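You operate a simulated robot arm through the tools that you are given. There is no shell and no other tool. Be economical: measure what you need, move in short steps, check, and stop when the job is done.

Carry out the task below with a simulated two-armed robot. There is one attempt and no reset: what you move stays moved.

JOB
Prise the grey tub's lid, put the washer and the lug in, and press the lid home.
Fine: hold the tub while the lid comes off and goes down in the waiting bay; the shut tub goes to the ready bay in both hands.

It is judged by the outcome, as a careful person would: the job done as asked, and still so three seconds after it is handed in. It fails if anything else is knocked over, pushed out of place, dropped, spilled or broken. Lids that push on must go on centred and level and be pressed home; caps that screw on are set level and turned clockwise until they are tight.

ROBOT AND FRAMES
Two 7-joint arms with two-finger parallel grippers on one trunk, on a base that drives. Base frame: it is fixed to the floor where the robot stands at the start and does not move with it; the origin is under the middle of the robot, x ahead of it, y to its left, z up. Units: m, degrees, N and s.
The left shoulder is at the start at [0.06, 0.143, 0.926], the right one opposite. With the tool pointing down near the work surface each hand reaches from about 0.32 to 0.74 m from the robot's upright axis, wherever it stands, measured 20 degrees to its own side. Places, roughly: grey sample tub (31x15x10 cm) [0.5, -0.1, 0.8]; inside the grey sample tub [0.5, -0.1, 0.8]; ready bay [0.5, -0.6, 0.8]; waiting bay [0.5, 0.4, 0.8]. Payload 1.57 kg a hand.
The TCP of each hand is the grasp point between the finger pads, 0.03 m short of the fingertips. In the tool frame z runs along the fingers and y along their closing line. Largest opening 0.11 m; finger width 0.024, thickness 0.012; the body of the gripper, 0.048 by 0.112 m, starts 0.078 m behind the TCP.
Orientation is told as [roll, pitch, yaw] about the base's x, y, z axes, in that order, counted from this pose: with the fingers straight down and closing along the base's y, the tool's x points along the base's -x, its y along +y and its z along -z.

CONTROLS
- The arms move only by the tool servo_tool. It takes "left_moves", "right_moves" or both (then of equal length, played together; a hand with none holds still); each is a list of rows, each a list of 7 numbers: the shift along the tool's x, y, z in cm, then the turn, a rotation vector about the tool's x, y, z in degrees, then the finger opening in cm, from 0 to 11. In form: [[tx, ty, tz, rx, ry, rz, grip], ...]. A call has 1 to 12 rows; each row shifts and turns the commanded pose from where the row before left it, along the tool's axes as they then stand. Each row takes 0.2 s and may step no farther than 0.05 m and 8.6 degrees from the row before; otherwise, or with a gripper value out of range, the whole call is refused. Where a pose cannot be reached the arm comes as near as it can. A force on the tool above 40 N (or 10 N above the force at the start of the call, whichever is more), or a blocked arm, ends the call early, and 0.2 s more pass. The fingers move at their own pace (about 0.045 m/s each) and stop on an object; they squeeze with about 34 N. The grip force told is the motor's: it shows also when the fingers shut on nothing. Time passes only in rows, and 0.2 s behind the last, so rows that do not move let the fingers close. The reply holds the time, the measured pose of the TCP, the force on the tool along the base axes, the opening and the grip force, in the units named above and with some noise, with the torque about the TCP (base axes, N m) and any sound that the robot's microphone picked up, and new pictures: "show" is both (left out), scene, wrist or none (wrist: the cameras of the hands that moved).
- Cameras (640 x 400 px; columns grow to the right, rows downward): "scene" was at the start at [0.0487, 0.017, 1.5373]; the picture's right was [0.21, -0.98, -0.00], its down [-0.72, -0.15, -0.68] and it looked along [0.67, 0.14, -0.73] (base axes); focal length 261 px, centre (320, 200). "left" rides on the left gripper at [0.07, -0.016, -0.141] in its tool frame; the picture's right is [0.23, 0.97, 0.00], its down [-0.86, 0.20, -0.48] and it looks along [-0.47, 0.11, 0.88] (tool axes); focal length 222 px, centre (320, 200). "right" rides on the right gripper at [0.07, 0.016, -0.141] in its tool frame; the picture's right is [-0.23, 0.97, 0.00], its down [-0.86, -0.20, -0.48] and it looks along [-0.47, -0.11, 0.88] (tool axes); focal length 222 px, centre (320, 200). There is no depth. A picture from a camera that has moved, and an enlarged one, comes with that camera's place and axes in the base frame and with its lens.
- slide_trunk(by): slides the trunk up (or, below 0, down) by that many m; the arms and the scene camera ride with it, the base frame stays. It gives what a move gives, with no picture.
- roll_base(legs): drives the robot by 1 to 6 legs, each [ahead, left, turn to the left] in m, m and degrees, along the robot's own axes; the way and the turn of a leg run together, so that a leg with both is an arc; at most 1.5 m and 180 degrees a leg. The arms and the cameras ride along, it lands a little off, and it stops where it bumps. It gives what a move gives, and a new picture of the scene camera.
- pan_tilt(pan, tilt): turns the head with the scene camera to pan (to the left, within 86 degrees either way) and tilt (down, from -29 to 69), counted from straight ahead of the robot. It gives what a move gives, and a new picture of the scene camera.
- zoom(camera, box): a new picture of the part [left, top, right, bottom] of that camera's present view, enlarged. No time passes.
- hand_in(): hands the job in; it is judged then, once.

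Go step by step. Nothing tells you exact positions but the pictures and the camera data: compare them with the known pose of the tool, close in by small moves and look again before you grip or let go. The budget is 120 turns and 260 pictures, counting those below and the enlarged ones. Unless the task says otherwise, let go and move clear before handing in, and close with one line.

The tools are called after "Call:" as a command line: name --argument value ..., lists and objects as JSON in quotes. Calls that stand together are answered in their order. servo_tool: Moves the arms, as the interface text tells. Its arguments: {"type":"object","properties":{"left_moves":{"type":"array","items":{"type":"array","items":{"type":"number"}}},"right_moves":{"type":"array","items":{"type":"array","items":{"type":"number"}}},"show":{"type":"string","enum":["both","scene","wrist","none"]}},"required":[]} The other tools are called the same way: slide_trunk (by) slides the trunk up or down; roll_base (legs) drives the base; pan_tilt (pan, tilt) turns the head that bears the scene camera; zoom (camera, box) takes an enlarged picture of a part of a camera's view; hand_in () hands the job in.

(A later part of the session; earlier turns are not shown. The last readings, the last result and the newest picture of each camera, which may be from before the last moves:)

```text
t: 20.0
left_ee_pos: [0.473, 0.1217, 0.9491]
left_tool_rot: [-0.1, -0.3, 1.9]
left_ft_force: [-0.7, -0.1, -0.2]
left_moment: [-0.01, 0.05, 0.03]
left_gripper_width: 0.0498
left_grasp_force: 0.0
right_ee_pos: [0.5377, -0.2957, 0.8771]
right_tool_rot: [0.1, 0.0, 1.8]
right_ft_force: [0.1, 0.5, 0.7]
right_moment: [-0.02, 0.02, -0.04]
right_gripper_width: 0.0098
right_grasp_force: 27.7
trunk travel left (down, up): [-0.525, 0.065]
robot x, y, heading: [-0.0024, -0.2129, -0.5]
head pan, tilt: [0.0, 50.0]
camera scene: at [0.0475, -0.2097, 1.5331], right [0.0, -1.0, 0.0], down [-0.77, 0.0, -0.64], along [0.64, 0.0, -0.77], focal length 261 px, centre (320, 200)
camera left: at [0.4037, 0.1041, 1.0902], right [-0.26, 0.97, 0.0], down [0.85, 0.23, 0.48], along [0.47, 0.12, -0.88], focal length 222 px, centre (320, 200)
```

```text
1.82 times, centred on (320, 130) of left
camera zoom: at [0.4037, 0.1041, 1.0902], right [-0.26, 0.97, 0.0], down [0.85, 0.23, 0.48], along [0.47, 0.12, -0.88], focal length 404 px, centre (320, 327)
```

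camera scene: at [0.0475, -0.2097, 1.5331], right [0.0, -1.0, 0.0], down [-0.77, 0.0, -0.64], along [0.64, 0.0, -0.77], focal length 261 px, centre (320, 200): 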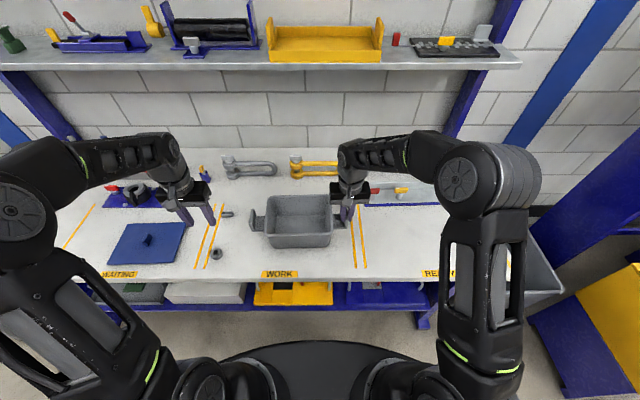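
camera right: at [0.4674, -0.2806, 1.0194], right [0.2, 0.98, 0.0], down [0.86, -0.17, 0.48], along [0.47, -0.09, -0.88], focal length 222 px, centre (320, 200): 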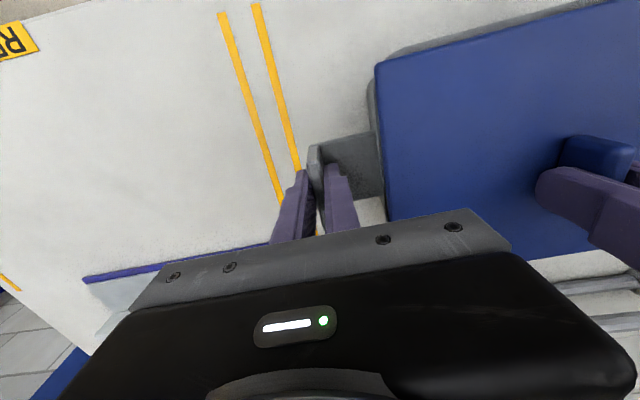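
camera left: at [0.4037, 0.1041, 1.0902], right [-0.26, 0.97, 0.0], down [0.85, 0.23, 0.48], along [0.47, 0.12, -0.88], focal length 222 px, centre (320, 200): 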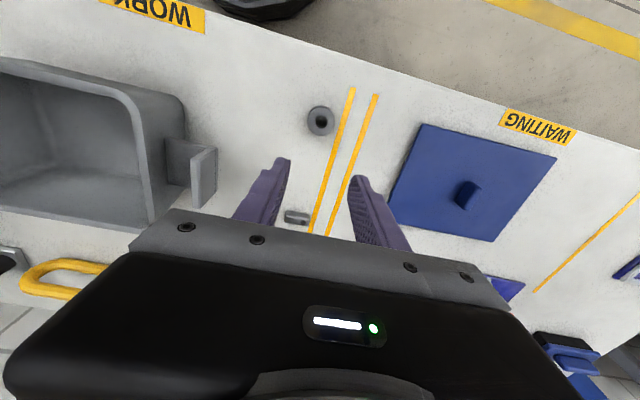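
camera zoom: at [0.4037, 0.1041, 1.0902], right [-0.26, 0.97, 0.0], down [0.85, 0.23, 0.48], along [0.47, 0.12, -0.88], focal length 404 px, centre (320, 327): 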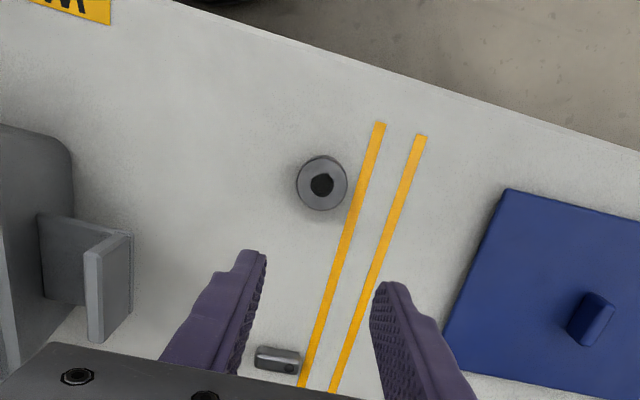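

The lid lies flat in the waiting bay. The washer is near [0.451, 0.116], so I'll come down over it.

Call:
servo_tool --left_moves '[[0.75, -0.2, 2.3, 0, 0, 0, 5.5], [0.75, -0.2, 2.3, 0, 0, 0, 5.5], [0.75, -0.2, 2.3, 0, 0, 0, 5.5], [0, 0, 2, 0, 0, 0, 5.5], [0, 0, 0, 0, 0, 0, 5.5]]' --show "wrist"

Call:
zoom --camera "left" --box '[220, 80, 420, 260]'

Call:
zoom --camera "scene" --box '[160, 180, 260, 280]'

```text
t: 21.2
left_ee_pos: [0.4517, 0.117, 0.8601]
left_tool_rot: [-0.1, -0.3, 2.0]
left_ft_force: [-0.4, -0.3, -0.4]
left_moment: [0.03, -0.01, -0.02]
left_gripper_width: 0.0551
left_grasp_force: 0.0
right_ee_pos: [0.5382, -0.2952, 0.8778]
right_tool_rot: [0.0, 0.0, 1.8]
right_ft_force: [0.3, 0.6, 0.5]
right_moment: [0.04, -0.06, -0.02]
right_gripper_width: 0.0095
right_grasp_force: 27.8
trunk travel left (down, up): [-0.525, 0.065]
robot x, y, heading: [-0.0007, -0.2116, -0.2]
head pan, tilt: [0.0, 50.0]
camera left: at [0.3825, 0.0978, 1.0019], right [-0.26, 0.97, 0.0], down [0.85, 0.23, 0.48], along [0.47, 0.12, -0.88], focal length 222 px, centre (320, 200)
```

left: 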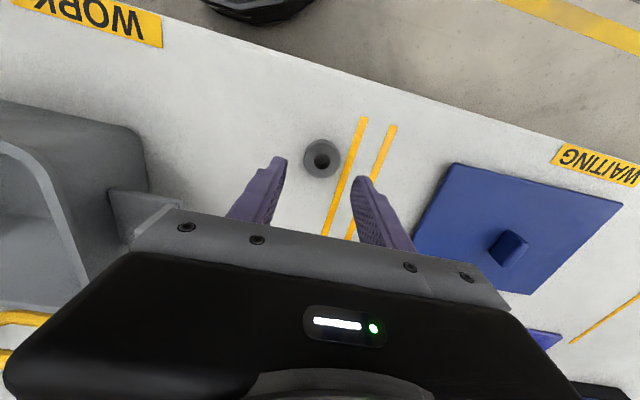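

```text
2.22 times, centred on (320, 170) of left
camera zoom: at [0.3825, 0.0978, 1.0019], right [-0.26, 0.97, 0.0], down [0.85, 0.23, 0.48], along [0.47, 0.12, -0.88], focal length 494 px, centre (320, 267)
```

zoom: 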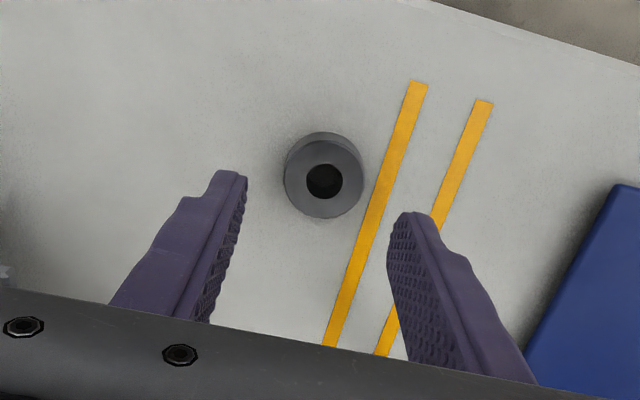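

```text
4.00 times, centred on (210, 230) of scene
camera zoom: at [0.0475, -0.2099, 1.5331], right [0.0, -1.0, 0.0], down [-0.77, 0.0, -0.64], along [0.64, 0.0, -0.77], focal length 1042 px, centre (760, 80)
```

zoom: 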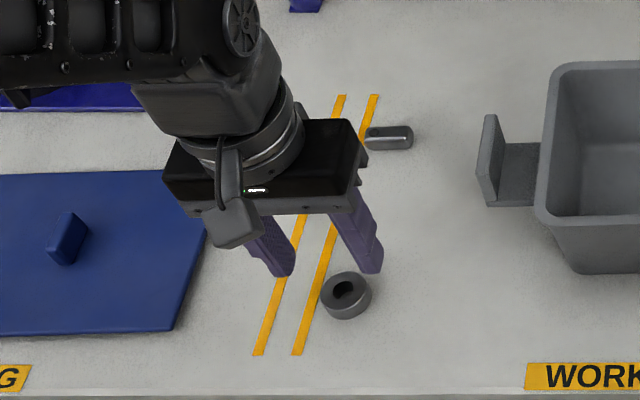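

The washer lies between the fingers. I'll go down and grip it.

Call:
servo_tool --left_moves '[[0.2, -0.1, 2, 0, 0, 0, 5.5], [0, 0, 1.5, 0, 0, 0, 5.5], [0, 0, 0.9, 0, 0, 0, 5.5], [0, 0, 0, 0, 0, 0, 0], [0, 0, 0, 0, 0, 0, 0], [0, 0, 0, 0, 0, 0, 0]]' --show "wrist"

```text
t: 22.6
left_ee_pos: [0.4506, 0.115, 0.8148]
left_tool_rot: [-0.1, -0.3, 1.9]
left_ft_force: [-0.4, 0.2, 0.9]
left_moment: [-0.03, 0.02, 0.02]
left_gripper_width: 0.0348
left_grasp_force: 29.0
right_ee_pos: [0.5383, -0.2951, 0.8782]
right_tool_rot: [0.0, 0.0, 1.7]
right_ft_force: [0.2, -0.7, 0.8]
right_moment: [0.01, 0.03, 0.0]
right_gripper_width: 0.0096
right_grasp_force: 27.9
trunk travel left (down, up): [-0.525, 0.065]
robot x, y, heading: [-0.0001, -0.2099, -0.1]
head pan, tilt: [0.0, 50.0]
camera left: at [0.3812, 0.0963, 0.9572], right [-0.26, 0.97, 0.0], down [0.85, 0.23, 0.48], along [0.47, 0.12, -0.88], focal length 222 px, centre (320, 200)
```

left: 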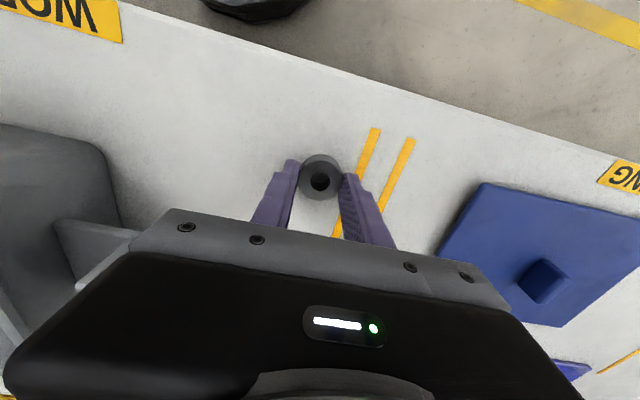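

The washer is held. I'll lift it and carry it over the tub.

Call:
servo_tool --left_moves '[[0, 0, -2, 0, 0, 0, 0], [0, 0, -4, 0, 0, 0, 0], [0, 0, -4.5, 0, 0, 0, 0], [-0.5, -1, -4, 0, 0, 0, 0], [-0.8, -3.5, -1, 0, 0, 0, 0], [-0.8, -4, 0, 0, 0, 0, 0], [-0.9, -4, 0, 0, 0, 0, 0], [-0.9, -4, 0, 0, 0, 0, 0], [-0.9, -4, 0, 0, 0, 0, 0], [-0.9, -3, 0, 0, 0, 0, 0], [-0.5, -1, 0, 0, 0, 0, 0], [0, 0, 0, 0, 0, 0, 0]]'

Call:
zoom --camera "scene" --box '[230, 150, 370, 260]'

```text
t: 25.2
left_ee_pos: [0.5204, -0.1276, 0.9713]
left_tool_rot: [-0.2, -0.3, 1.9]
left_ft_force: [0.0, -0.5, -0.9]
left_moment: [-0.01, -0.01, -0.01]
left_gripper_width: 0.0342
left_grasp_force: 34.2
right_ee_pos: [0.5377, -0.2955, 0.8772]
right_tool_rot: [0.0, 0.0, 1.8]
right_ft_force: [-0.4, 0.5, -0.2]
right_moment: [0.0, 0.04, 0.02]
right_gripper_width: 0.0094
right_grasp_force: 27.6
trunk travel left (down, up): [-0.525, 0.065]
robot x, y, heading: [-0.0001, -0.2095, -0.2]
head pan, tilt: [0.0, 50.0]
camera scene: at [0.0475, -0.2099, 1.5331], right [0.0, -1.0, 0.0], down [-0.77, 0.0, -0.64], along [0.64, 0.0, -0.77], focal length 261 px, centre (320, 200)
camera left: at [0.4505, -0.146, 1.1132], right [-0.26, 0.97, 0.0], down [0.85, 0.23, 0.48], along [0.47, 0.12, -0.88], focal length 222 px, centre (320, 200)
```

scene: 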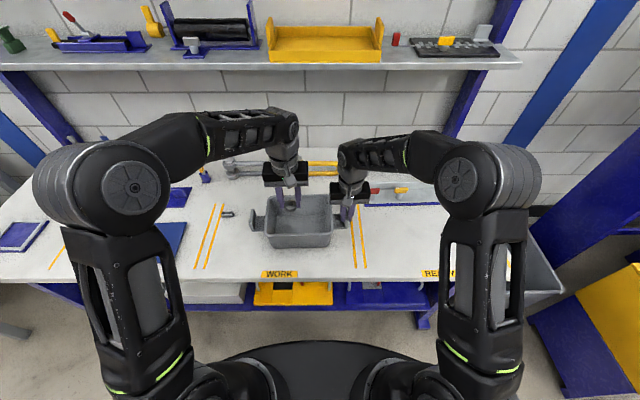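
left: 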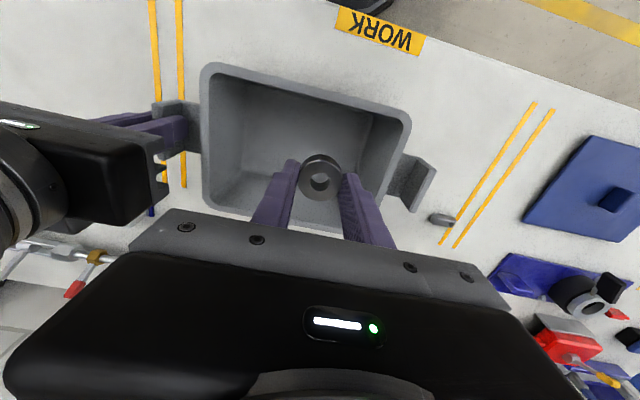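

```text
3.64 times, centred on (300, 205) of scene
camera zoom: at [0.0475, -0.2099, 1.5331], right [0.0, -1.0, 0.0], down [-0.77, 0.0, -0.64], along [0.64, 0.0, -0.77], focal length 948 px, centre (393, 182)
```

zoom: 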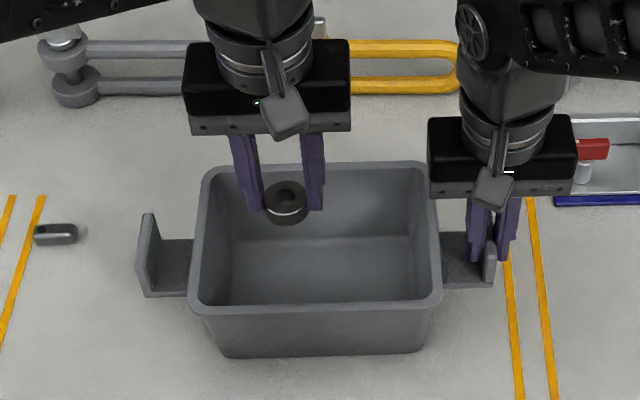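

The washer is over the tub. I'll lower it to the floor in gentle steps.

Call:
servo_tool --left_moves '[[0, -0.3, 3, 0, 0, 0, 0], [0, -0.3, 3, 0, 0, 0, 0], [0, -0.3, 3, 0, 0, 0, 0], [0, 0, 2.5, 0, 0, 0, 0], [0, 0, 1.5, 0, 0, 0, 0], [0, 0, 0.8, 0, 0, 0, 0], [0, 0, 0.3, 0, 0, 0, 0], [0, 0, 0.3, 0, 0, 0, 0], [0, 0, 0, 0, 0, 0, 0]]' --show "wrist"

Call:
zoom --camera "scene" --box '[230, 150, 370, 260]'

```text
t: 27.2
left_ee_pos: [0.5203, -0.1368, 0.8267]
left_tool_rot: [-0.1, -0.3, 1.9]
left_ft_force: [-0.8, -0.8, -0.7]
left_moment: [-0.02, 0.03, 0.0]
left_gripper_width: 0.0341
left_grasp_force: 33.8
right_ee_pos: [0.5384, -0.2964, 0.8786]
right_tool_rot: [0.0, -0.1, 1.8]
right_ft_force: [0.8, -0.6, 1.0]
right_moment: [0.0, 0.03, 0.01]
right_gripper_width: 0.0096
right_grasp_force: 27.6
trunk travel left (down, up): [-0.525, 0.065]
robot x, y, heading: [0.0002, -0.2101, -0.4]
head pan, tilt: [0.0, 50.0]
camera left: at [0.4511, -0.1552, 0.9675], right [-0.26, 0.97, 0.0], down [0.85, 0.23, 0.48], along [0.47, 0.12, -0.88], focal length 222 px, centre (320, 200)
```

left: 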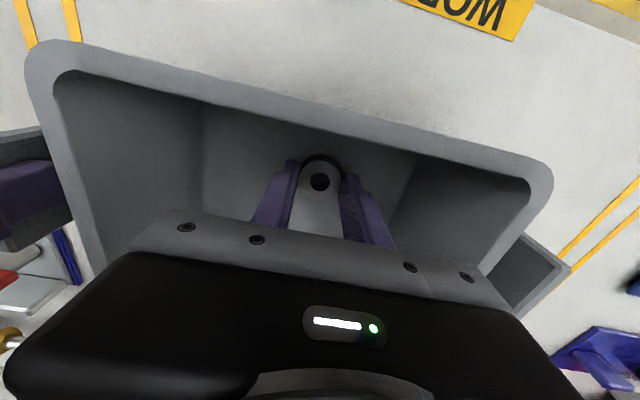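

```text
3.64 times, centred on (300, 205) of scene
camera zoom: at [0.0475, -0.21, 1.5331], right [0.0, -1.0, 0.0], down [-0.77, 0.0, -0.64], along [0.64, 0.0, -0.77], focal length 948 px, centre (393, 182)
```

zoom: 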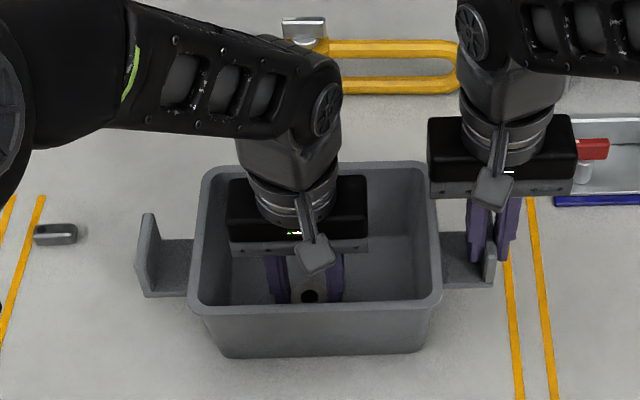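

Call:
servo_tool --left_moves '[[0, 0, 0.2, 0, 0, 0, 0], [0, 0, 0.2, 0, 0, 0, 0], [0, 0, 0.2, 0, 0, 0, 0], [0, 0, 0, 0, 0, 0, 0]]' --show "none"

```text
t: 28.2
left_ee_pos: [0.5196, -0.1371, 0.8201]
left_tool_rot: [-0.2, -0.3, 1.8]
left_ft_force: [0.4, 0.6, -0.2]
left_moment: [0.0, 0.0, -0.04]
left_gripper_width: 0.0345
left_grasp_force: 33.8
right_ee_pos: [0.5364, -0.2955, 0.8773]
right_tool_rot: [0.0, 0.0, 1.8]
right_ft_force: [0.2, -0.4, 0.4]
right_moment: [-0.02, -0.04, -0.02]
right_gripper_width: 0.0098
right_grasp_force: 28.2
trunk travel left (down, up): [-0.525, 0.065]
robot x, y, heading: [-0.0017, -0.2093, -0.4]
head pan, tilt: [0.0, 50.0]
```

Call:
servo_tool --left_moves '[[0, 0, 0.15, 0, 0, 0, 0], [0, 0, 0.15, 0, 0, 0, 0], [0, 0, 0, 0, 0, 0, 0]]' --show "none"

```text
t: 29.0
left_ee_pos: [0.5218, -0.1364, 0.8187]
left_tool_rot: [-0.1, -0.4, 2.0]
left_ft_force: [-1.9, 1.4, 15.3]
left_moment: [0.16, 0.07, 0.0]
left_gripper_width: 0.0344
left_grasp_force: 33.5
right_ee_pos: [0.537, -0.2958, 0.8777]
right_tool_rot: [0.0, 0.1, 1.8]
right_ft_force: [1.7, 0.3, -4.2]
right_moment: [-0.05, -0.13, -0.13]
right_gripper_width: 0.0095
right_grasp_force: 28.0
trunk travel left (down, up): [-0.525, 0.065]
robot x, y, heading: [0.0023, -0.2137, -0.0]
head pan, tilt: [0.0, 50.0]
```

The washer is on the tub floor. I'll release it, rise and move over the lug near [0.605, 0.118].

Call:
servo_tool --left_moves '[[0, 0, -0.15, 0, 0, 0, 3.5], [0, 0, 0, 0, 0, 0, 5], [0, 0, 0, 0, 0, 0, 5], [0, 0, -4, 0, 0, 0, 5], [0, 0, -4.5, 0, 0, 0, 5], [-0.5, 1, -4, 0, 0, 0, 5], [-1.3, 4, -0.5, 0, 0, 0, 5], [-1.3, 4.5, 0, 0, 0, 0, 5], [-1.3, 4.5, 0, 0, 0, 0, 5], [-1.3, 4.5, 0, 0, 0, 0, 5], [-1.3, 4.5, 0, 0, 0, 0, 5], [-0.8, 2.5, 0, 0, 0, 0, 5]]' --show "both"

Call:
zoom --camera "scene" --box '[190, 150, 370, 260]'

Call:
zoom --camera "left" --box '[220, 60, 420, 250]'

```text
t: 31.6
left_ee_pos: [0.589, 0.1225, 0.9501]
left_tool_rot: [-0.2, -0.1, 1.9]
left_ft_force: [0.7, -0.3, 0.9]
left_moment: [0.0, -0.04, 0.0]
left_gripper_width: 0.05
left_grasp_force: 0.0
right_ee_pos: [0.5378, -0.2958, 0.8785]
right_tool_rot: [0.0, 0.0, 1.7]
right_ft_force: [0.8, 0.7, -0.1]
right_moment: [-0.12, 0.12, -0.07]
right_gripper_width: 0.0096
right_grasp_force: 27.7
trunk travel left (down, up): [-0.525, 0.065]
robot x, y, heading: [-0.0015, -0.2146, -0.1]
head pan, tilt: [0.0, 50.0]
camera scene: at [0.0476, -0.2096, 1.5331], right [0.0, -1.0, 0.0], down [-0.77, 0.0, -0.64], along [0.64, 0.0, -0.77], focal length 261 px, centre (320, 200)
camera left: at [0.52, 0.1041, 1.0915], right [-0.26, 0.97, 0.0], down [0.85, 0.23, 0.48], along [0.47, 0.12, -0.88], focal length 222 px, centre (320, 200)
```

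scene: 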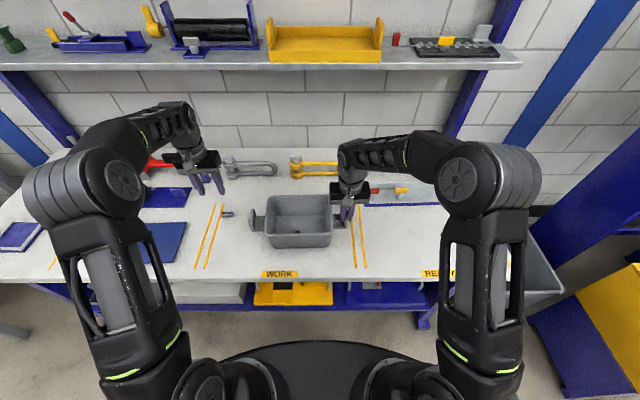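
left: 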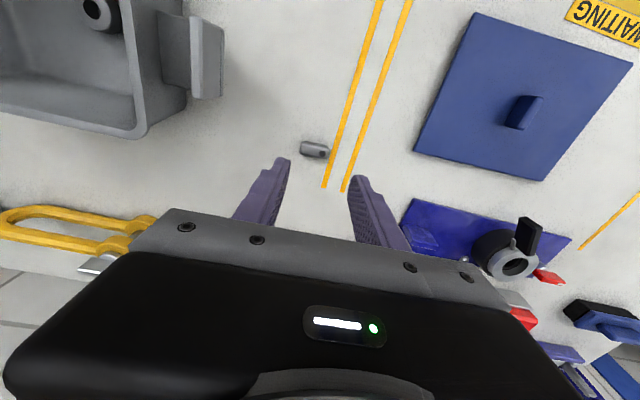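

```text
3.56 times, centred on (280, 205) of scene
camera zoom: at [0.0476, -0.2096, 1.5331], right [0.0, -1.0, 0.0], down [-0.77, 0.0, -0.64], along [0.64, 0.0, -0.77], focal length 927 px, centre (462, 182)
```

zoom: 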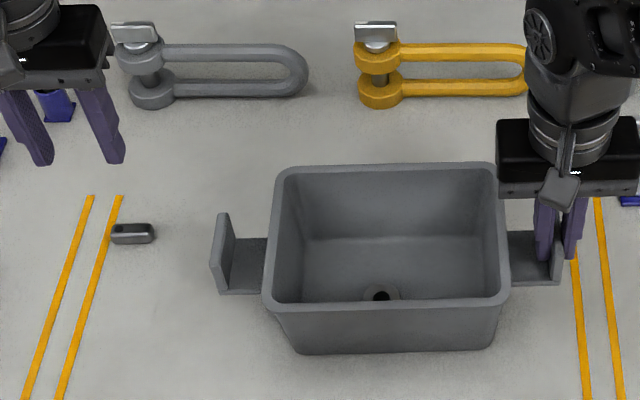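

```text
2.11 times, centred on (320, 155) of left
camera zoom: at [0.52, 0.1041, 1.0915], right [-0.26, 0.97, 0.0], down [0.85, 0.23, 0.48], along [0.47, 0.12, -0.88], focal length 468 px, centre (320, 295)
```

zoom: 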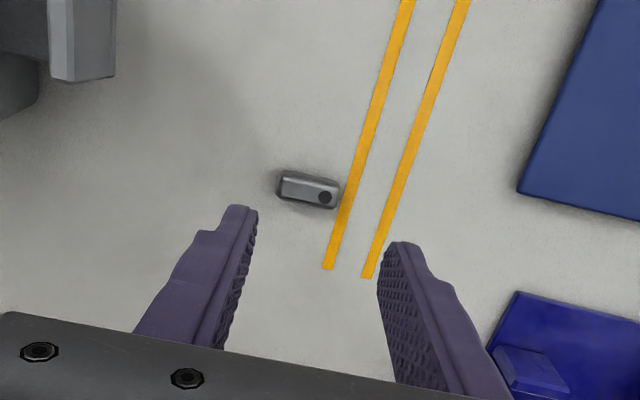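

The lug lies along y at about [0.607, 0.118] and is about 3.6 cm long. I'll grip it end to end.

Call:
servo_tool --left_moves '[[-0.9, -0.2, 3, 0, 0, 0, 5.5], [-0.9, -0.2, 3, 0, 0, 0, 5.5], [0, 0, 3, 0, 0, 0, 5.5], [0, 0, 1.5, 0, 0, 0, 5.5], [0, 0, 0, 0, 0, 0, 5.5]]' --show "wrist"

Call:
zoom --camera "left" --box '[220, 80, 420, 260]'

Call:
zoom --camera "scene" --box '[180, 170, 260, 230]'

```text
t: 32.8
left_ee_pos: [0.6083, 0.1176, 0.8455]
left_tool_rot: [-0.1, -0.3, 1.8]
left_ft_force: [-0.6, 0.0, -0.7]
left_moment: [0.03, -0.02, -0.01]
left_gripper_width: 0.0552
left_grasp_force: 0.1
right_ee_pos: [0.5376, -0.2964, 0.8789]
right_tool_rot: [0.0, 0.0, 1.8]
right_ft_force: [0.6, -0.5, 0.2]
right_moment: [-0.03, 0.11, -0.04]
right_gripper_width: 0.0097
right_grasp_force: 27.6
trunk travel left (down, up): [-0.525, 0.065]
robot x, y, heading: [0.0007, -0.2107, -0.2]
head pan, tilt: [0.0, 50.0]
camera left: at [0.5383, 0.0987, 0.9869], right [-0.26, 0.97, 0.0], down [0.85, 0.23, 0.48], along [0.47, 0.12, -0.88], focal length 222 px, centre (320, 200)
```

left: 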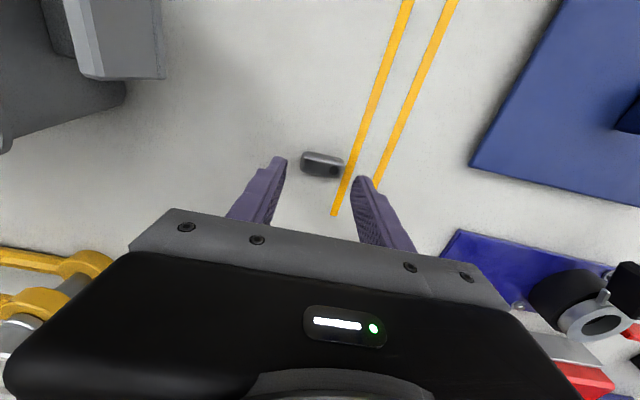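

```text
2.22 times, centred on (320, 170) of left
camera zoom: at [0.5383, 0.0987, 0.9869], right [-0.26, 0.97, 0.0], down [0.85, 0.23, 0.48], along [0.47, 0.12, -0.88], focal length 494 px, centre (320, 267)
```

zoom: 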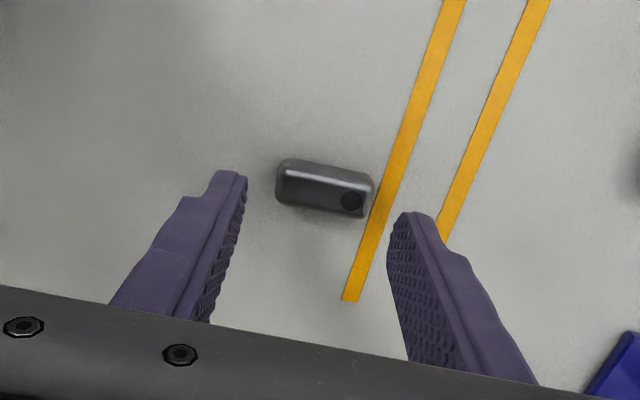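

```text
6.67 times, centred on (220, 200) of scene
camera zoom: at [0.0475, -0.2099, 1.5331], right [0.0, -1.0, 0.0], down [-0.77, 0.0, -0.64], along [0.64, 0.0, -0.77], focal length 1737 px, centre (987, 200)
```

zoom: 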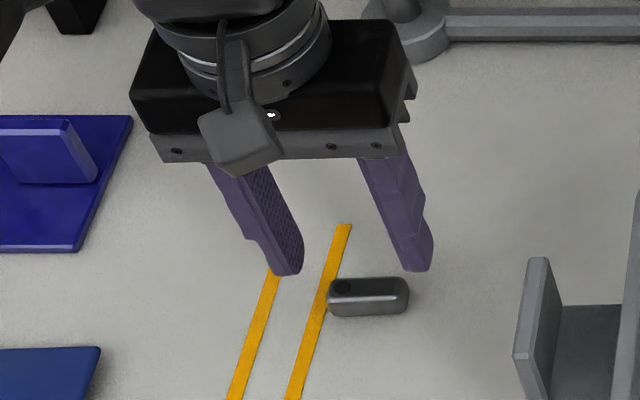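

Call:
servo_tool --left_moves '[[0.15, 0.1, 2, 0, 0, 0, 5.5], [0, 0, 1.2, 0, 0, 0, 5.5], [0, 0, 0, 0, 0, 0, 0], [0, 0, 0, 0, 0, 0, 0], [0, 0, 0, 0, 0, 0, 0]]' --show "wrist"

```text
t: 34.0
left_ee_pos: [0.6061, 0.1192, 0.8119]
left_tool_rot: [-0.1, -0.3, 1.9]
left_ft_force: [0.3, -0.7, 1.2]
left_moment: [0.06, -0.01, 0.03]
left_gripper_width: 0.0397
left_grasp_force: 32.0
right_ee_pos: [0.5374, -0.2953, 0.8789]
right_tool_rot: [0.0, 0.0, 1.8]
right_ft_force: [0.5, -0.5, 0.9]
right_moment: [0.0, 0.0, -0.03]
right_gripper_width: 0.0097
right_grasp_force: 27.4
trunk travel left (down, up): [-0.525, 0.065]
robot x, y, heading: [-0.0003, -0.2137, -0.1]
head pan, tilt: [0.0, 50.0]
camera left: at [0.537, 0.1001, 0.9541], right [-0.26, 0.97, 0.0], down [0.85, 0.23, 0.48], along [0.47, 0.12, -0.88], focal length 222 px, centre (320, 200)
```

left: 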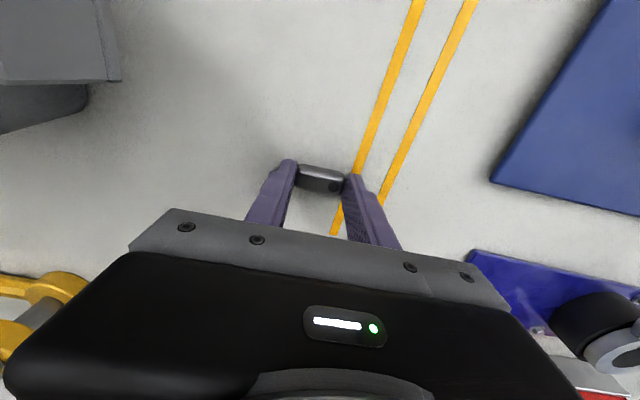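

The lug is held. I'll carry it into the tub behind the washer.

Call:
servo_tool --left_moves '[[0, 0, -2, 0, 0, 0, 0], [0, 0, -4, 0, 0, 0, 0], [0, 0, -4.5, 0, 0, 0, 0], [0.3, -1, -4, 0, 0, 0, 0], [0.6, -3.4, -1, 0, 0, 0, 0], [0.7, -4.3, 0, 0, 0, 0, 0], [0.7, -4.3, 0, 0, 0, 0, 0], [0.7, -4.3, 0, 0, 0, 0, 0], [0.7, -4.3, 0, 0, 0, 0, 0], [0.7, -3.3, 0, 0, 0, 0, 0], [0.36, -1, 0, 0, 0, 0, 0], [0, 0, 0, 0, 0, 0, 0]]' --show "wrist"

Call:
zoom --camera "scene" --box '[230, 150, 370, 260]'

```text
t: 36.6
left_ee_pos: [0.5654, -0.1418, 0.9677]
left_tool_rot: [-0.1, -0.3, 1.9]
left_ft_force: [-0.8, -0.1, 0.2]
left_moment: [0.01, -0.01, 0.0]
left_gripper_width: 0.0398
left_grasp_force: 34.3
right_ee_pos: [0.5382, -0.2951, 0.8783]
right_tool_rot: [0.0, 0.0, 1.8]
right_ft_force: [-0.3, -0.1, 0.8]
right_moment: [-0.03, 0.03, 0.03]
right_gripper_width: 0.0097
right_grasp_force: 28.2
trunk travel left (down, up): [-0.525, 0.065]
robot x, y, heading: [0.0006, -0.2097, 0.0]
head pan, tilt: [0.0, 50.0]
camera left: at [0.4965, -0.1596, 1.1095], right [-0.26, 0.97, 0.0], down [0.85, 0.23, 0.48], along [0.47, 0.12, -0.88], focal length 222 px, centre (320, 200)
```

left: 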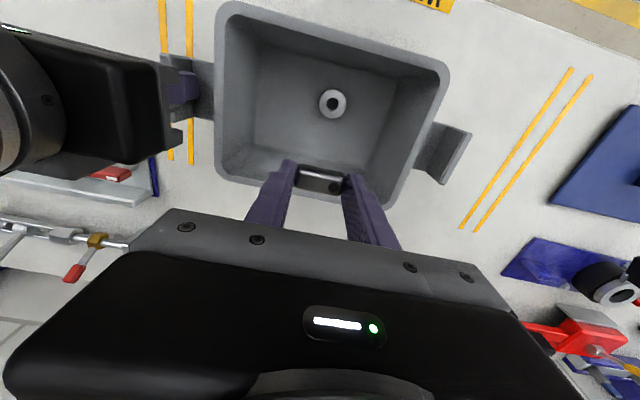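

```text
3.64 times, centred on (300, 205) of scene
camera zoom: at [0.0475, -0.2099, 1.5331], right [0.0, -1.0, 0.0], down [-0.77, 0.0, -0.64], along [0.64, 0.0, -0.77], focal length 948 px, centre (393, 182)
```

zoom: 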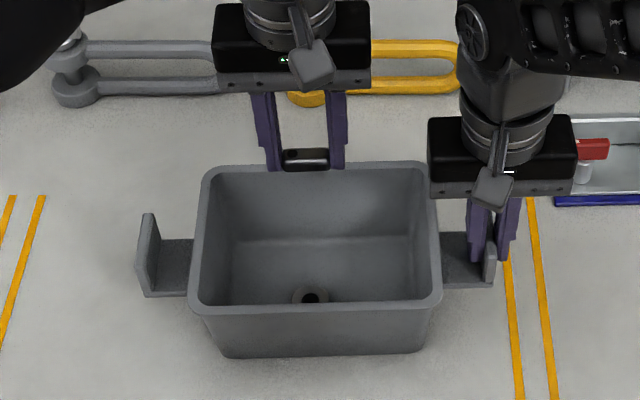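

Call:
servo_tool --left_moves '[[0, 0, 3, 0, 0, 0, 0], [0, 0, 3, 0, 0, 0, 0], [0, 0, 3, 0, 0, 0, 0], [0, 0, 2.5, 0, 0, 0, 0], [0, 0, 1.5, 0, 0, 0, 0], [0, 0, 0.8, 0, 0, 0, 0], [0, 0, 0.4, 0, 0, 0, 0], [0, 0, 0.2, 0, 0, 0, 0], [0, 0, 0.2, 0, 0, 0, 0], [0, 0, 0.2, 0, 0, 0, 0], [0, 0, 0, 0, 0, 0, 0]]' --show "wrist"

```text
t: 39.0
left_ee_pos: [0.5675, -0.1423, 0.8195]
left_tool_rot: [-0.1, -0.3, 1.9]
left_ft_force: [0.4, -0.2, -0.7]
left_moment: [0.01, 0.0, -0.03]
left_gripper_width: 0.0397
left_grasp_force: 34.5
right_ee_pos: [0.5384, -0.2967, 0.8787]
right_tool_rot: [0.0, 0.1, 1.8]
right_ft_force: [0.0, -2.0, 0.2]
right_moment: [-0.02, -0.01, 0.01]
right_gripper_width: 0.0096
right_grasp_force: 27.4
trunk travel left (down, up): [-0.525, 0.065]
robot x, y, heading: [-0.002, -0.2125, -0.2]
head pan, tilt: [0.0, 50.0]
camera left: at [0.4983, -0.1607, 0.9611], right [-0.26, 0.97, 0.0], down [0.85, 0.23, 0.48], along [0.47, 0.12, -0.88], focal length 222 px, centre (320, 200)
```

left: 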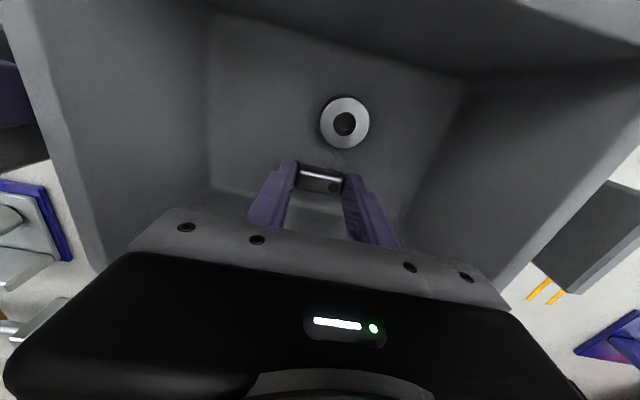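

Call:
servo_tool --left_moves '[[0, 0, 0.15, 0, 0, 0, 0], [0, 0, 0.15, 0, 0, 0, 0], [0, 0, 0.1, 0, 0, 0, 0], [0, 0, 0, 0, 0, 0, 0]]' --show "none"

```text
t: 40.0
left_ee_pos: [0.5681, -0.1414, 0.8165]
left_tool_rot: [-0.1, -0.3, 2.0]
left_ft_force: [-1.6, 0.1, 5.6]
left_moment: [0.05, 0.03, -0.02]
left_gripper_width: 0.0397
left_grasp_force: 34.2
right_ee_pos: [0.5371, -0.2953, 0.8782]
right_tool_rot: [-0.1, 0.0, 1.8]
right_ft_force: [2.1, -0.3, -0.8]
right_moment: [-0.01, 0.03, -0.03]
right_gripper_width: 0.0098
right_grasp_force: 27.7
trunk travel left (down, up): [-0.525, 0.065]
robot x, y, heading: [0.0009, -0.2085, -0.1]
head pan, tilt: [0.0, 50.0]
```

The lug rests on the tub floor. I'll release it, rise and go back to the lid's knob near [0.497, 0.348].

Call:
servo_tool --left_moves '[[0, 0, -0.1, 0, 0, 0, 4.3], [0, 0, 0, 0, 0, 0, 5.2], [0, 0, 0, 0, 0, 0, 5.2], [0, 0, -4, 0, 0, 0, 5.2], [0, 0, -4.5, 0, 0, 0, 5], [0, 1, -4.5, 0, 0, 0, 5], [0.4, 4, -1, 0, 0, 0, 5], [0.5, 4.8, 0, 0, 0, 0, 5], [0.5, 4.8, 0, 0, 0, 0, 5], [0.5, 4.8, 0, 0, 0, 0, 5], [0.5, 4.8, 0, 0, 0, 0, 5], [0.5, 4.8, 0, 0, 0, 0, 5]]' --show "none"

Call:
servo_tool --left_moves '[[0.5, 4.8, 0, 0, 0, 0, 5], [0.5, 4.8, 0, 0, 0, 0, 5], [0.5, 4.8, 0, 0, 0, 0, 5], [0.4, 4.8, 0, 0, 0, 0, 5], [0, 1, 2, 0, 0, 0, 5], [0, 0, 3, 0, 0, 0, 5], [0, 0, 0, 0, 0, 0, 5]]'

Call:
zoom --camera "scene" --box '[230, 150, 370, 260]'

Call:
zoom --camera "left" --box '[200, 20, 440, 240]'

```text
t: 42.6
left_ee_pos: [0.5274, 0.1476, 0.9569]
left_tool_rot: [-0.2, -0.3, 1.9]
left_ft_force: [0.6, 0.2, 0.3]
left_moment: [0.01, 0.01, -0.01]
left_gripper_width: 0.0503
left_grasp_force: 0.0
right_ee_pos: [0.5379, -0.2948, 0.8781]
right_tool_rot: [0.1, 0.0, 1.7]
right_ft_force: [0.2, 1.6, 0.2]
right_moment: [-0.09, -0.23, 0.08]
right_gripper_width: 0.0096
right_grasp_force: 28.0
trunk travel left (down, up): [-0.525, 0.065]
robot x, y, heading: [-0.0017, -0.2088, -0.1]
head pan, tilt: [0.0, 50.0]
```

```text
t: 44.2
left_ee_pos: [0.5023, 0.3482, 0.9059]
left_tool_rot: [-0.1, -0.3, 1.9]
left_ft_force: [0.2, -0.3, 0.3]
left_moment: [0.03, 0.0, 0.02]
left_gripper_width: 0.0502
left_grasp_force: 0.1
right_ee_pos: [0.5381, -0.297, 0.8792]
right_tool_rot: [0.0, 0.0, 1.8]
right_ft_force: [0.6, 0.0, 0.7]
right_moment: [0.07, -0.06, 0.0]
right_gripper_width: 0.0099
right_grasp_force: 28.1
trunk travel left (down, up): [-0.525, 0.065]
robot x, y, heading: [-0.0029, -0.213, -0.2]
head pan, tilt: [0.0, 50.0]
camera scene: at [0.0475, -0.2098, 1.5331], right [0.0, -1.0, 0.0], down [-0.77, 0.0, -0.64], along [0.64, 0.0, -0.77], focal length 261 px, centre (320, 200)
camera left: at [0.4327, 0.3294, 1.0471], right [-0.26, 0.97, 0.0], down [0.85, 0.23, 0.48], along [0.47, 0.12, -0.88], focal length 222 px, centre (320, 200)
```

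scene: 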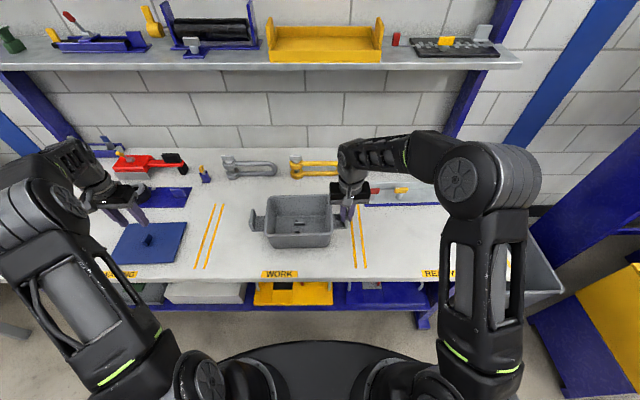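
left: 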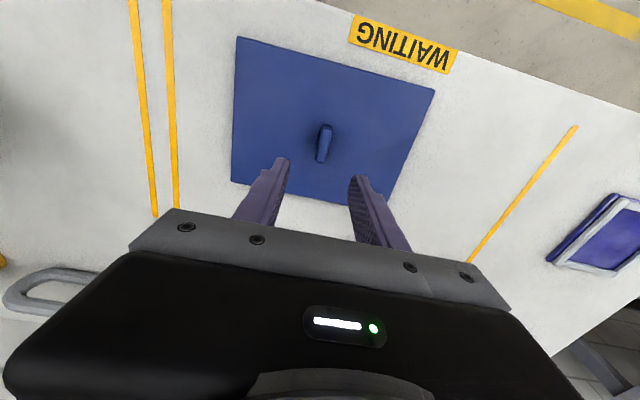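

```text
3.64 times, centred on (300, 205) of scene
camera zoom: at [0.0475, -0.2098, 1.5331], right [0.0, -1.0, 0.0], down [-0.77, 0.0, -0.64], along [0.64, 0.0, -0.77], focal length 948 px, centre (393, 182)
```

zoom: 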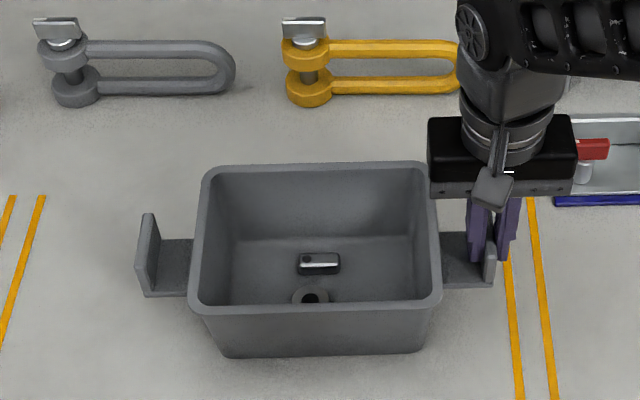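

```text
1.82 times, centred on (320, 130) of left
camera zoom: at [0.4327, 0.3294, 1.0471], right [-0.26, 0.97, 0.0], down [0.85, 0.23, 0.48], along [0.47, 0.12, -0.88], focal length 404 px, centre (320, 327)
```

zoom: 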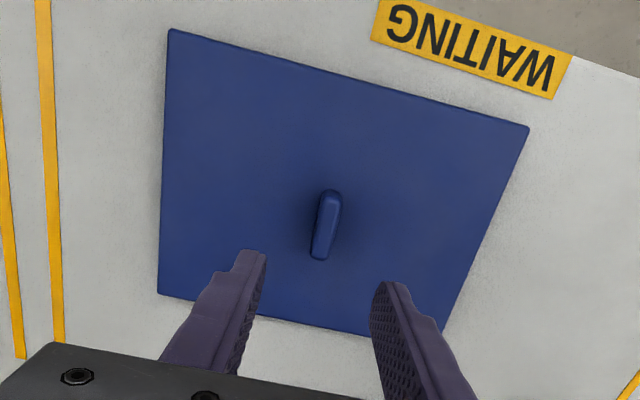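

Both parts lie in the tub. I'll grip the knob again at its previous height.

Call:
servo_tool --left_moves '[[0.25, 0, 2, 0, 0, 0, 4], [0.25, 0, 2, 0, 0, 0, 4], [0, 0, 2, 0, 0, 0, 4], [0, 0, 1.5, 0, 0, 0, 4], [0, 0, 0, 0, 0, 0, 0], [0, 0, 0, 0, 0, 0, 0], [0, 0, 0, 0, 0, 0, 0]]' --show "wrist"

Call:
zoom --camera "left" --box '[200, 20, 440, 240]'

```text
t: 45.8
left_ee_pos: [0.4979, 0.3468, 0.829]
left_tool_rot: [0.0, -0.3, 1.9]
left_ft_force: [0.0, -0.3, -0.6]
left_moment: [0.04, -0.01, -0.01]
left_gripper_width: 0.011
left_grasp_force: 23.6
right_ee_pos: [0.537, -0.2961, 0.8792]
right_tool_rot: [0.0, 0.0, 1.8]
right_ft_force: [-0.5, -0.2, -0.4]
right_moment: [0.02, 0.03, -0.01]
right_gripper_width: 0.0095
right_grasp_force: 27.8
trunk travel left (down, up): [-0.525, 0.065]
robot x, y, heading: [-0.0016, -0.2098, -0.1]
head pan, tilt: [0.0, 50.0]
camera left: at [0.429, 0.3288, 0.9713], right [-0.26, 0.97, 0.0], down [0.85, 0.23, 0.48], along [0.47, 0.12, -0.88], focal length 222 px, centre (320, 200)
```

left: 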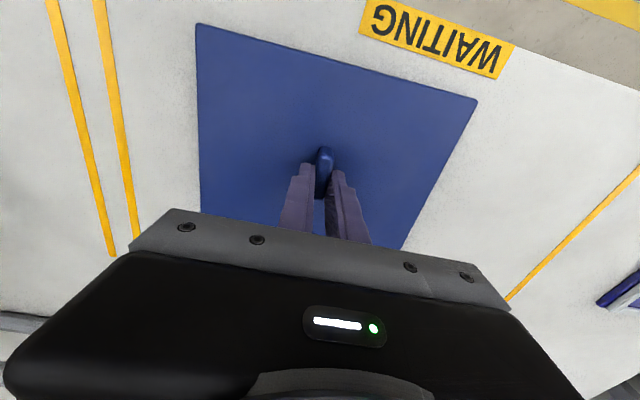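

```text
1.82 times, centred on (320, 130) of left
camera zoom: at [0.429, 0.3288, 0.9713], right [-0.26, 0.97, 0.0], down [0.85, 0.23, 0.48], along [0.47, 0.12, -0.88], focal length 404 px, centre (320, 327)
```

zoom: 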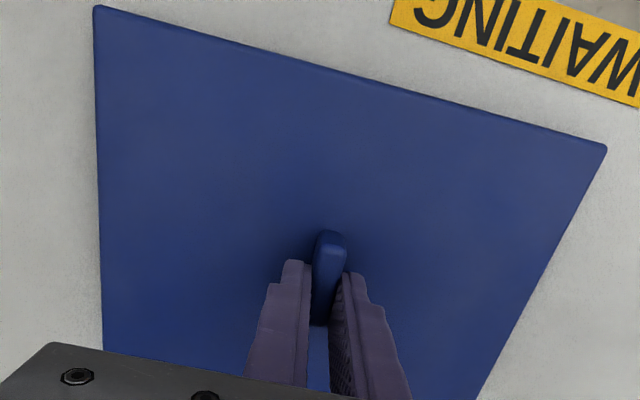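

The knob is held in the same relation as before. I'll lift the lid and carry it back above the tub.

Call:
servo_tool --left_moves '[[0, 0, -1.5, 0, 0, 0, 0], [0, 0, -3.5, 0, 0, 0, 0], [0, 0, -4.5, 0, 0, 0, 0], [0, 0, -4, 0, 0, 0, 0], [-0.1, -2, -1.5, 0, 0, 0, 0], [-0.27, -4.3, 0, 0, 0, 0, 0], [-0.27, -4.3, 0, 0, 0, 0, 0], [-0.27, -4.3, 0, 0, 0, 0, 0], [-0.27, -4.3, 0, 0, 0, 0, 0], [-0.27, -4.3, 0, 0, 0, 0, 0], [-0.27, -4.3, 0, 0, 0, 0, 0], [-0.27, -4.3, 0, 0, 0, 0, 0]]' --show "none"

Call:
servo_tool --left_moves '[[-0.27, -4.3, 0, 0, 0, 0, 0], [-0.27, -4.3, 0, 0, 0, 0, 0], [-0.27, -4.3, 0, 0, 0, 0, 0], [-0.2, -3, 0, 0, 0, 0, 0], [-0.1, -1.45, 0, 0, 0, 0, 0], [0, 0, 0, 0, 0, 0, 0]]' --show "wrist"

Call:
zoom --camera "scene" --box '[230, 150, 370, 260]'

```text
t: 48.4
left_ee_pos: [0.5261, 0.0276, 0.9814]
left_tool_rot: [-0.2, -0.2, 1.9]
left_ft_force: [0.2, 0.6, 0.7]
left_moment: [-0.02, 0.02, 0.01]
left_gripper_width: 0.011
left_grasp_force: 28.8
right_ee_pos: [0.5369, -0.2956, 0.878]
right_tool_rot: [0.1, -0.1, 1.8]
right_ft_force: [0.0, -1.0, 0.9]
right_moment: [0.21, 0.13, 0.07]
right_gripper_width: 0.0094
right_grasp_force: 28.4
trunk travel left (down, up): [-0.525, 0.065]
robot x, y, heading: [-0.0, -0.2108, -0.1]
head pan, tilt: [0.0, 50.0]
```

```text
t: 49.8
left_ee_pos: [0.545, -0.1472, 0.9829]
left_tool_rot: [0.0, -0.3, 1.9]
left_ft_force: [0.2, 0.1, -0.6]
left_moment: [0.03, -0.03, -0.02]
left_gripper_width: 0.0113
left_grasp_force: 28.5
right_ee_pos: [0.5376, -0.2959, 0.8779]
right_tool_rot: [0.0, -0.1, 1.8]
right_ft_force: [-0.4, -0.5, 1.1]
right_moment: [-0.02, 0.01, 0.0]
right_gripper_width: 0.0095
right_grasp_force: 28.3
trunk travel left (down, up): [-0.525, 0.065]
robot x, y, heading: [0.0011, -0.208, -0.1]
head pan, tilt: [0.0, 50.0]
camera left: at [0.4748, -0.1653, 1.1235], right [-0.26, 0.97, 0.0], down [0.85, 0.23, 0.48], along [0.47, 0.12, -0.88], focal length 222 px, centre (320, 200)
```

left: 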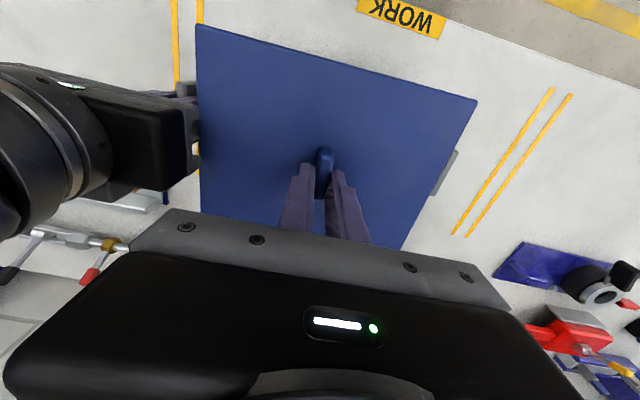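

```text
3.64 times, centred on (300, 205) of scene
camera zoom: at [0.0474, -0.21, 1.5331], right [0.0, -1.0, 0.0], down [-0.77, 0.0, -0.64], along [0.64, 0.0, -0.77], focal length 948 px, centre (393, 182)
```

zoom: 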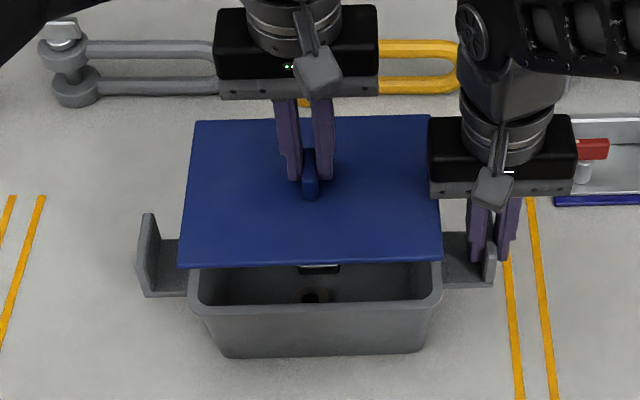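

I'll lower the lid to just above the rim and check alignment.

Call:
servo_tool --left_moves '[[0, 0, 1.5, 0, 0, 0, 0], [0, 0, 1.5, 0, 0, 0, 0], [0, 0, 1.3, 0, 0, 0, 0], [0, 0, 1.0, 0, 0, 0, 0], [0, 0, 0, 0, 0, 0, 0]]' --show "wrist"

Call:
zoom --camera "scene" --box '[230, 150, 370, 260]'

Call:
zoom --camera "right" --box '[290, 0, 640, 250]'

Call:
zoom --camera "left" --box '[150, 0, 510, 250]'

```text
t: 51.0
left_ee_pos: [0.5468, -0.1457, 0.927]
left_tool_rot: [-0.1, -0.3, 1.9]
left_ft_force: [0.0, -0.7, -1.3]
left_moment: [-0.03, 0.05, -0.01]
left_gripper_width: 0.0111
left_grasp_force: 28.3
right_ee_pos: [0.5369, -0.2955, 0.8791]
right_tool_rot: [-0.1, 0.0, 1.8]
right_ft_force: [1.1, -1.3, 0.2]
right_moment: [-0.01, 0.05, 0.01]
right_gripper_width: 0.0096
right_grasp_force: 28.2
trunk travel left (down, up): [-0.525, 0.065]
robot x, y, heading: [0.0016, -0.2076, -0.1]
head pan, tilt: [0.0, 50.0]
camera left: at [0.4762, -0.1639, 1.0696], right [-0.26, 0.97, 0.0], down [0.85, 0.23, 0.48], along [0.47, 0.12, -0.88], focal length 222 px, centre (320, 200)
```

left: 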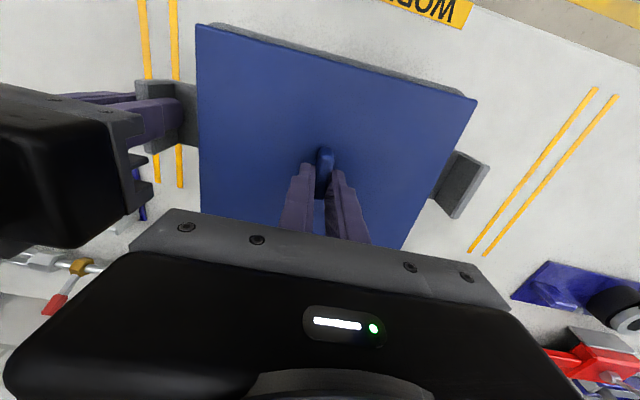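

```text
3.64 times, centred on (300, 205) of scene
camera zoom: at [0.0474, -0.21, 1.5331], right [0.0, -1.0, 0.0], down [-0.77, 0.0, -0.64], along [0.64, 0.0, -0.77], focal length 948 px, centre (393, 182)
```

zoom: 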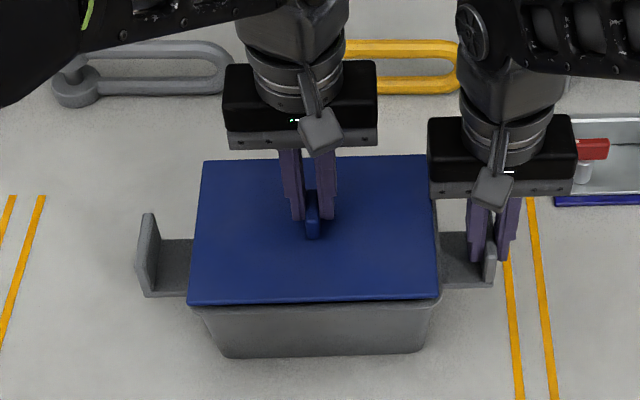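

```text
1.60 times, centred on (465, 125) of right
camera zoom: at [0.4675, -0.2812, 1.0194], right [0.2, 0.98, 0.0], down [0.86, -0.17, 0.48], along [0.47, -0.09, -0.88], focal length 355 px, centre (88, 320)
```

zoom: 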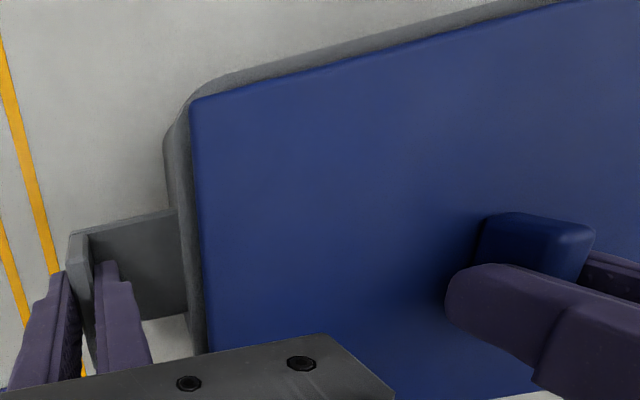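

```text
1.60 times, centred on (330, 125) of left
camera zoom: at [0.4762, -0.1639, 1.0696], right [-0.26, 0.97, 0.0], down [0.85, 0.23, 0.48], along [0.47, 0.12, -0.88], focal length 355 px, centre (304, 320)
```

zoom: 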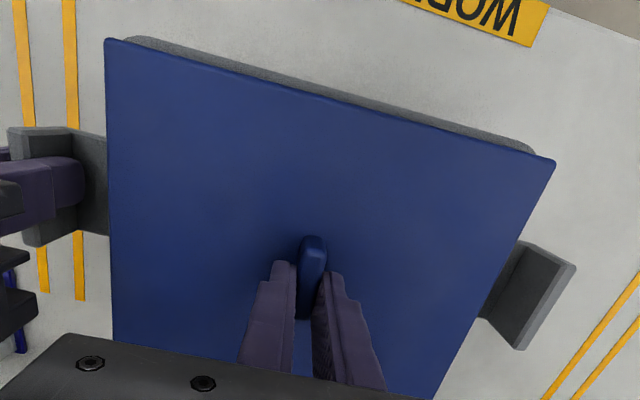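

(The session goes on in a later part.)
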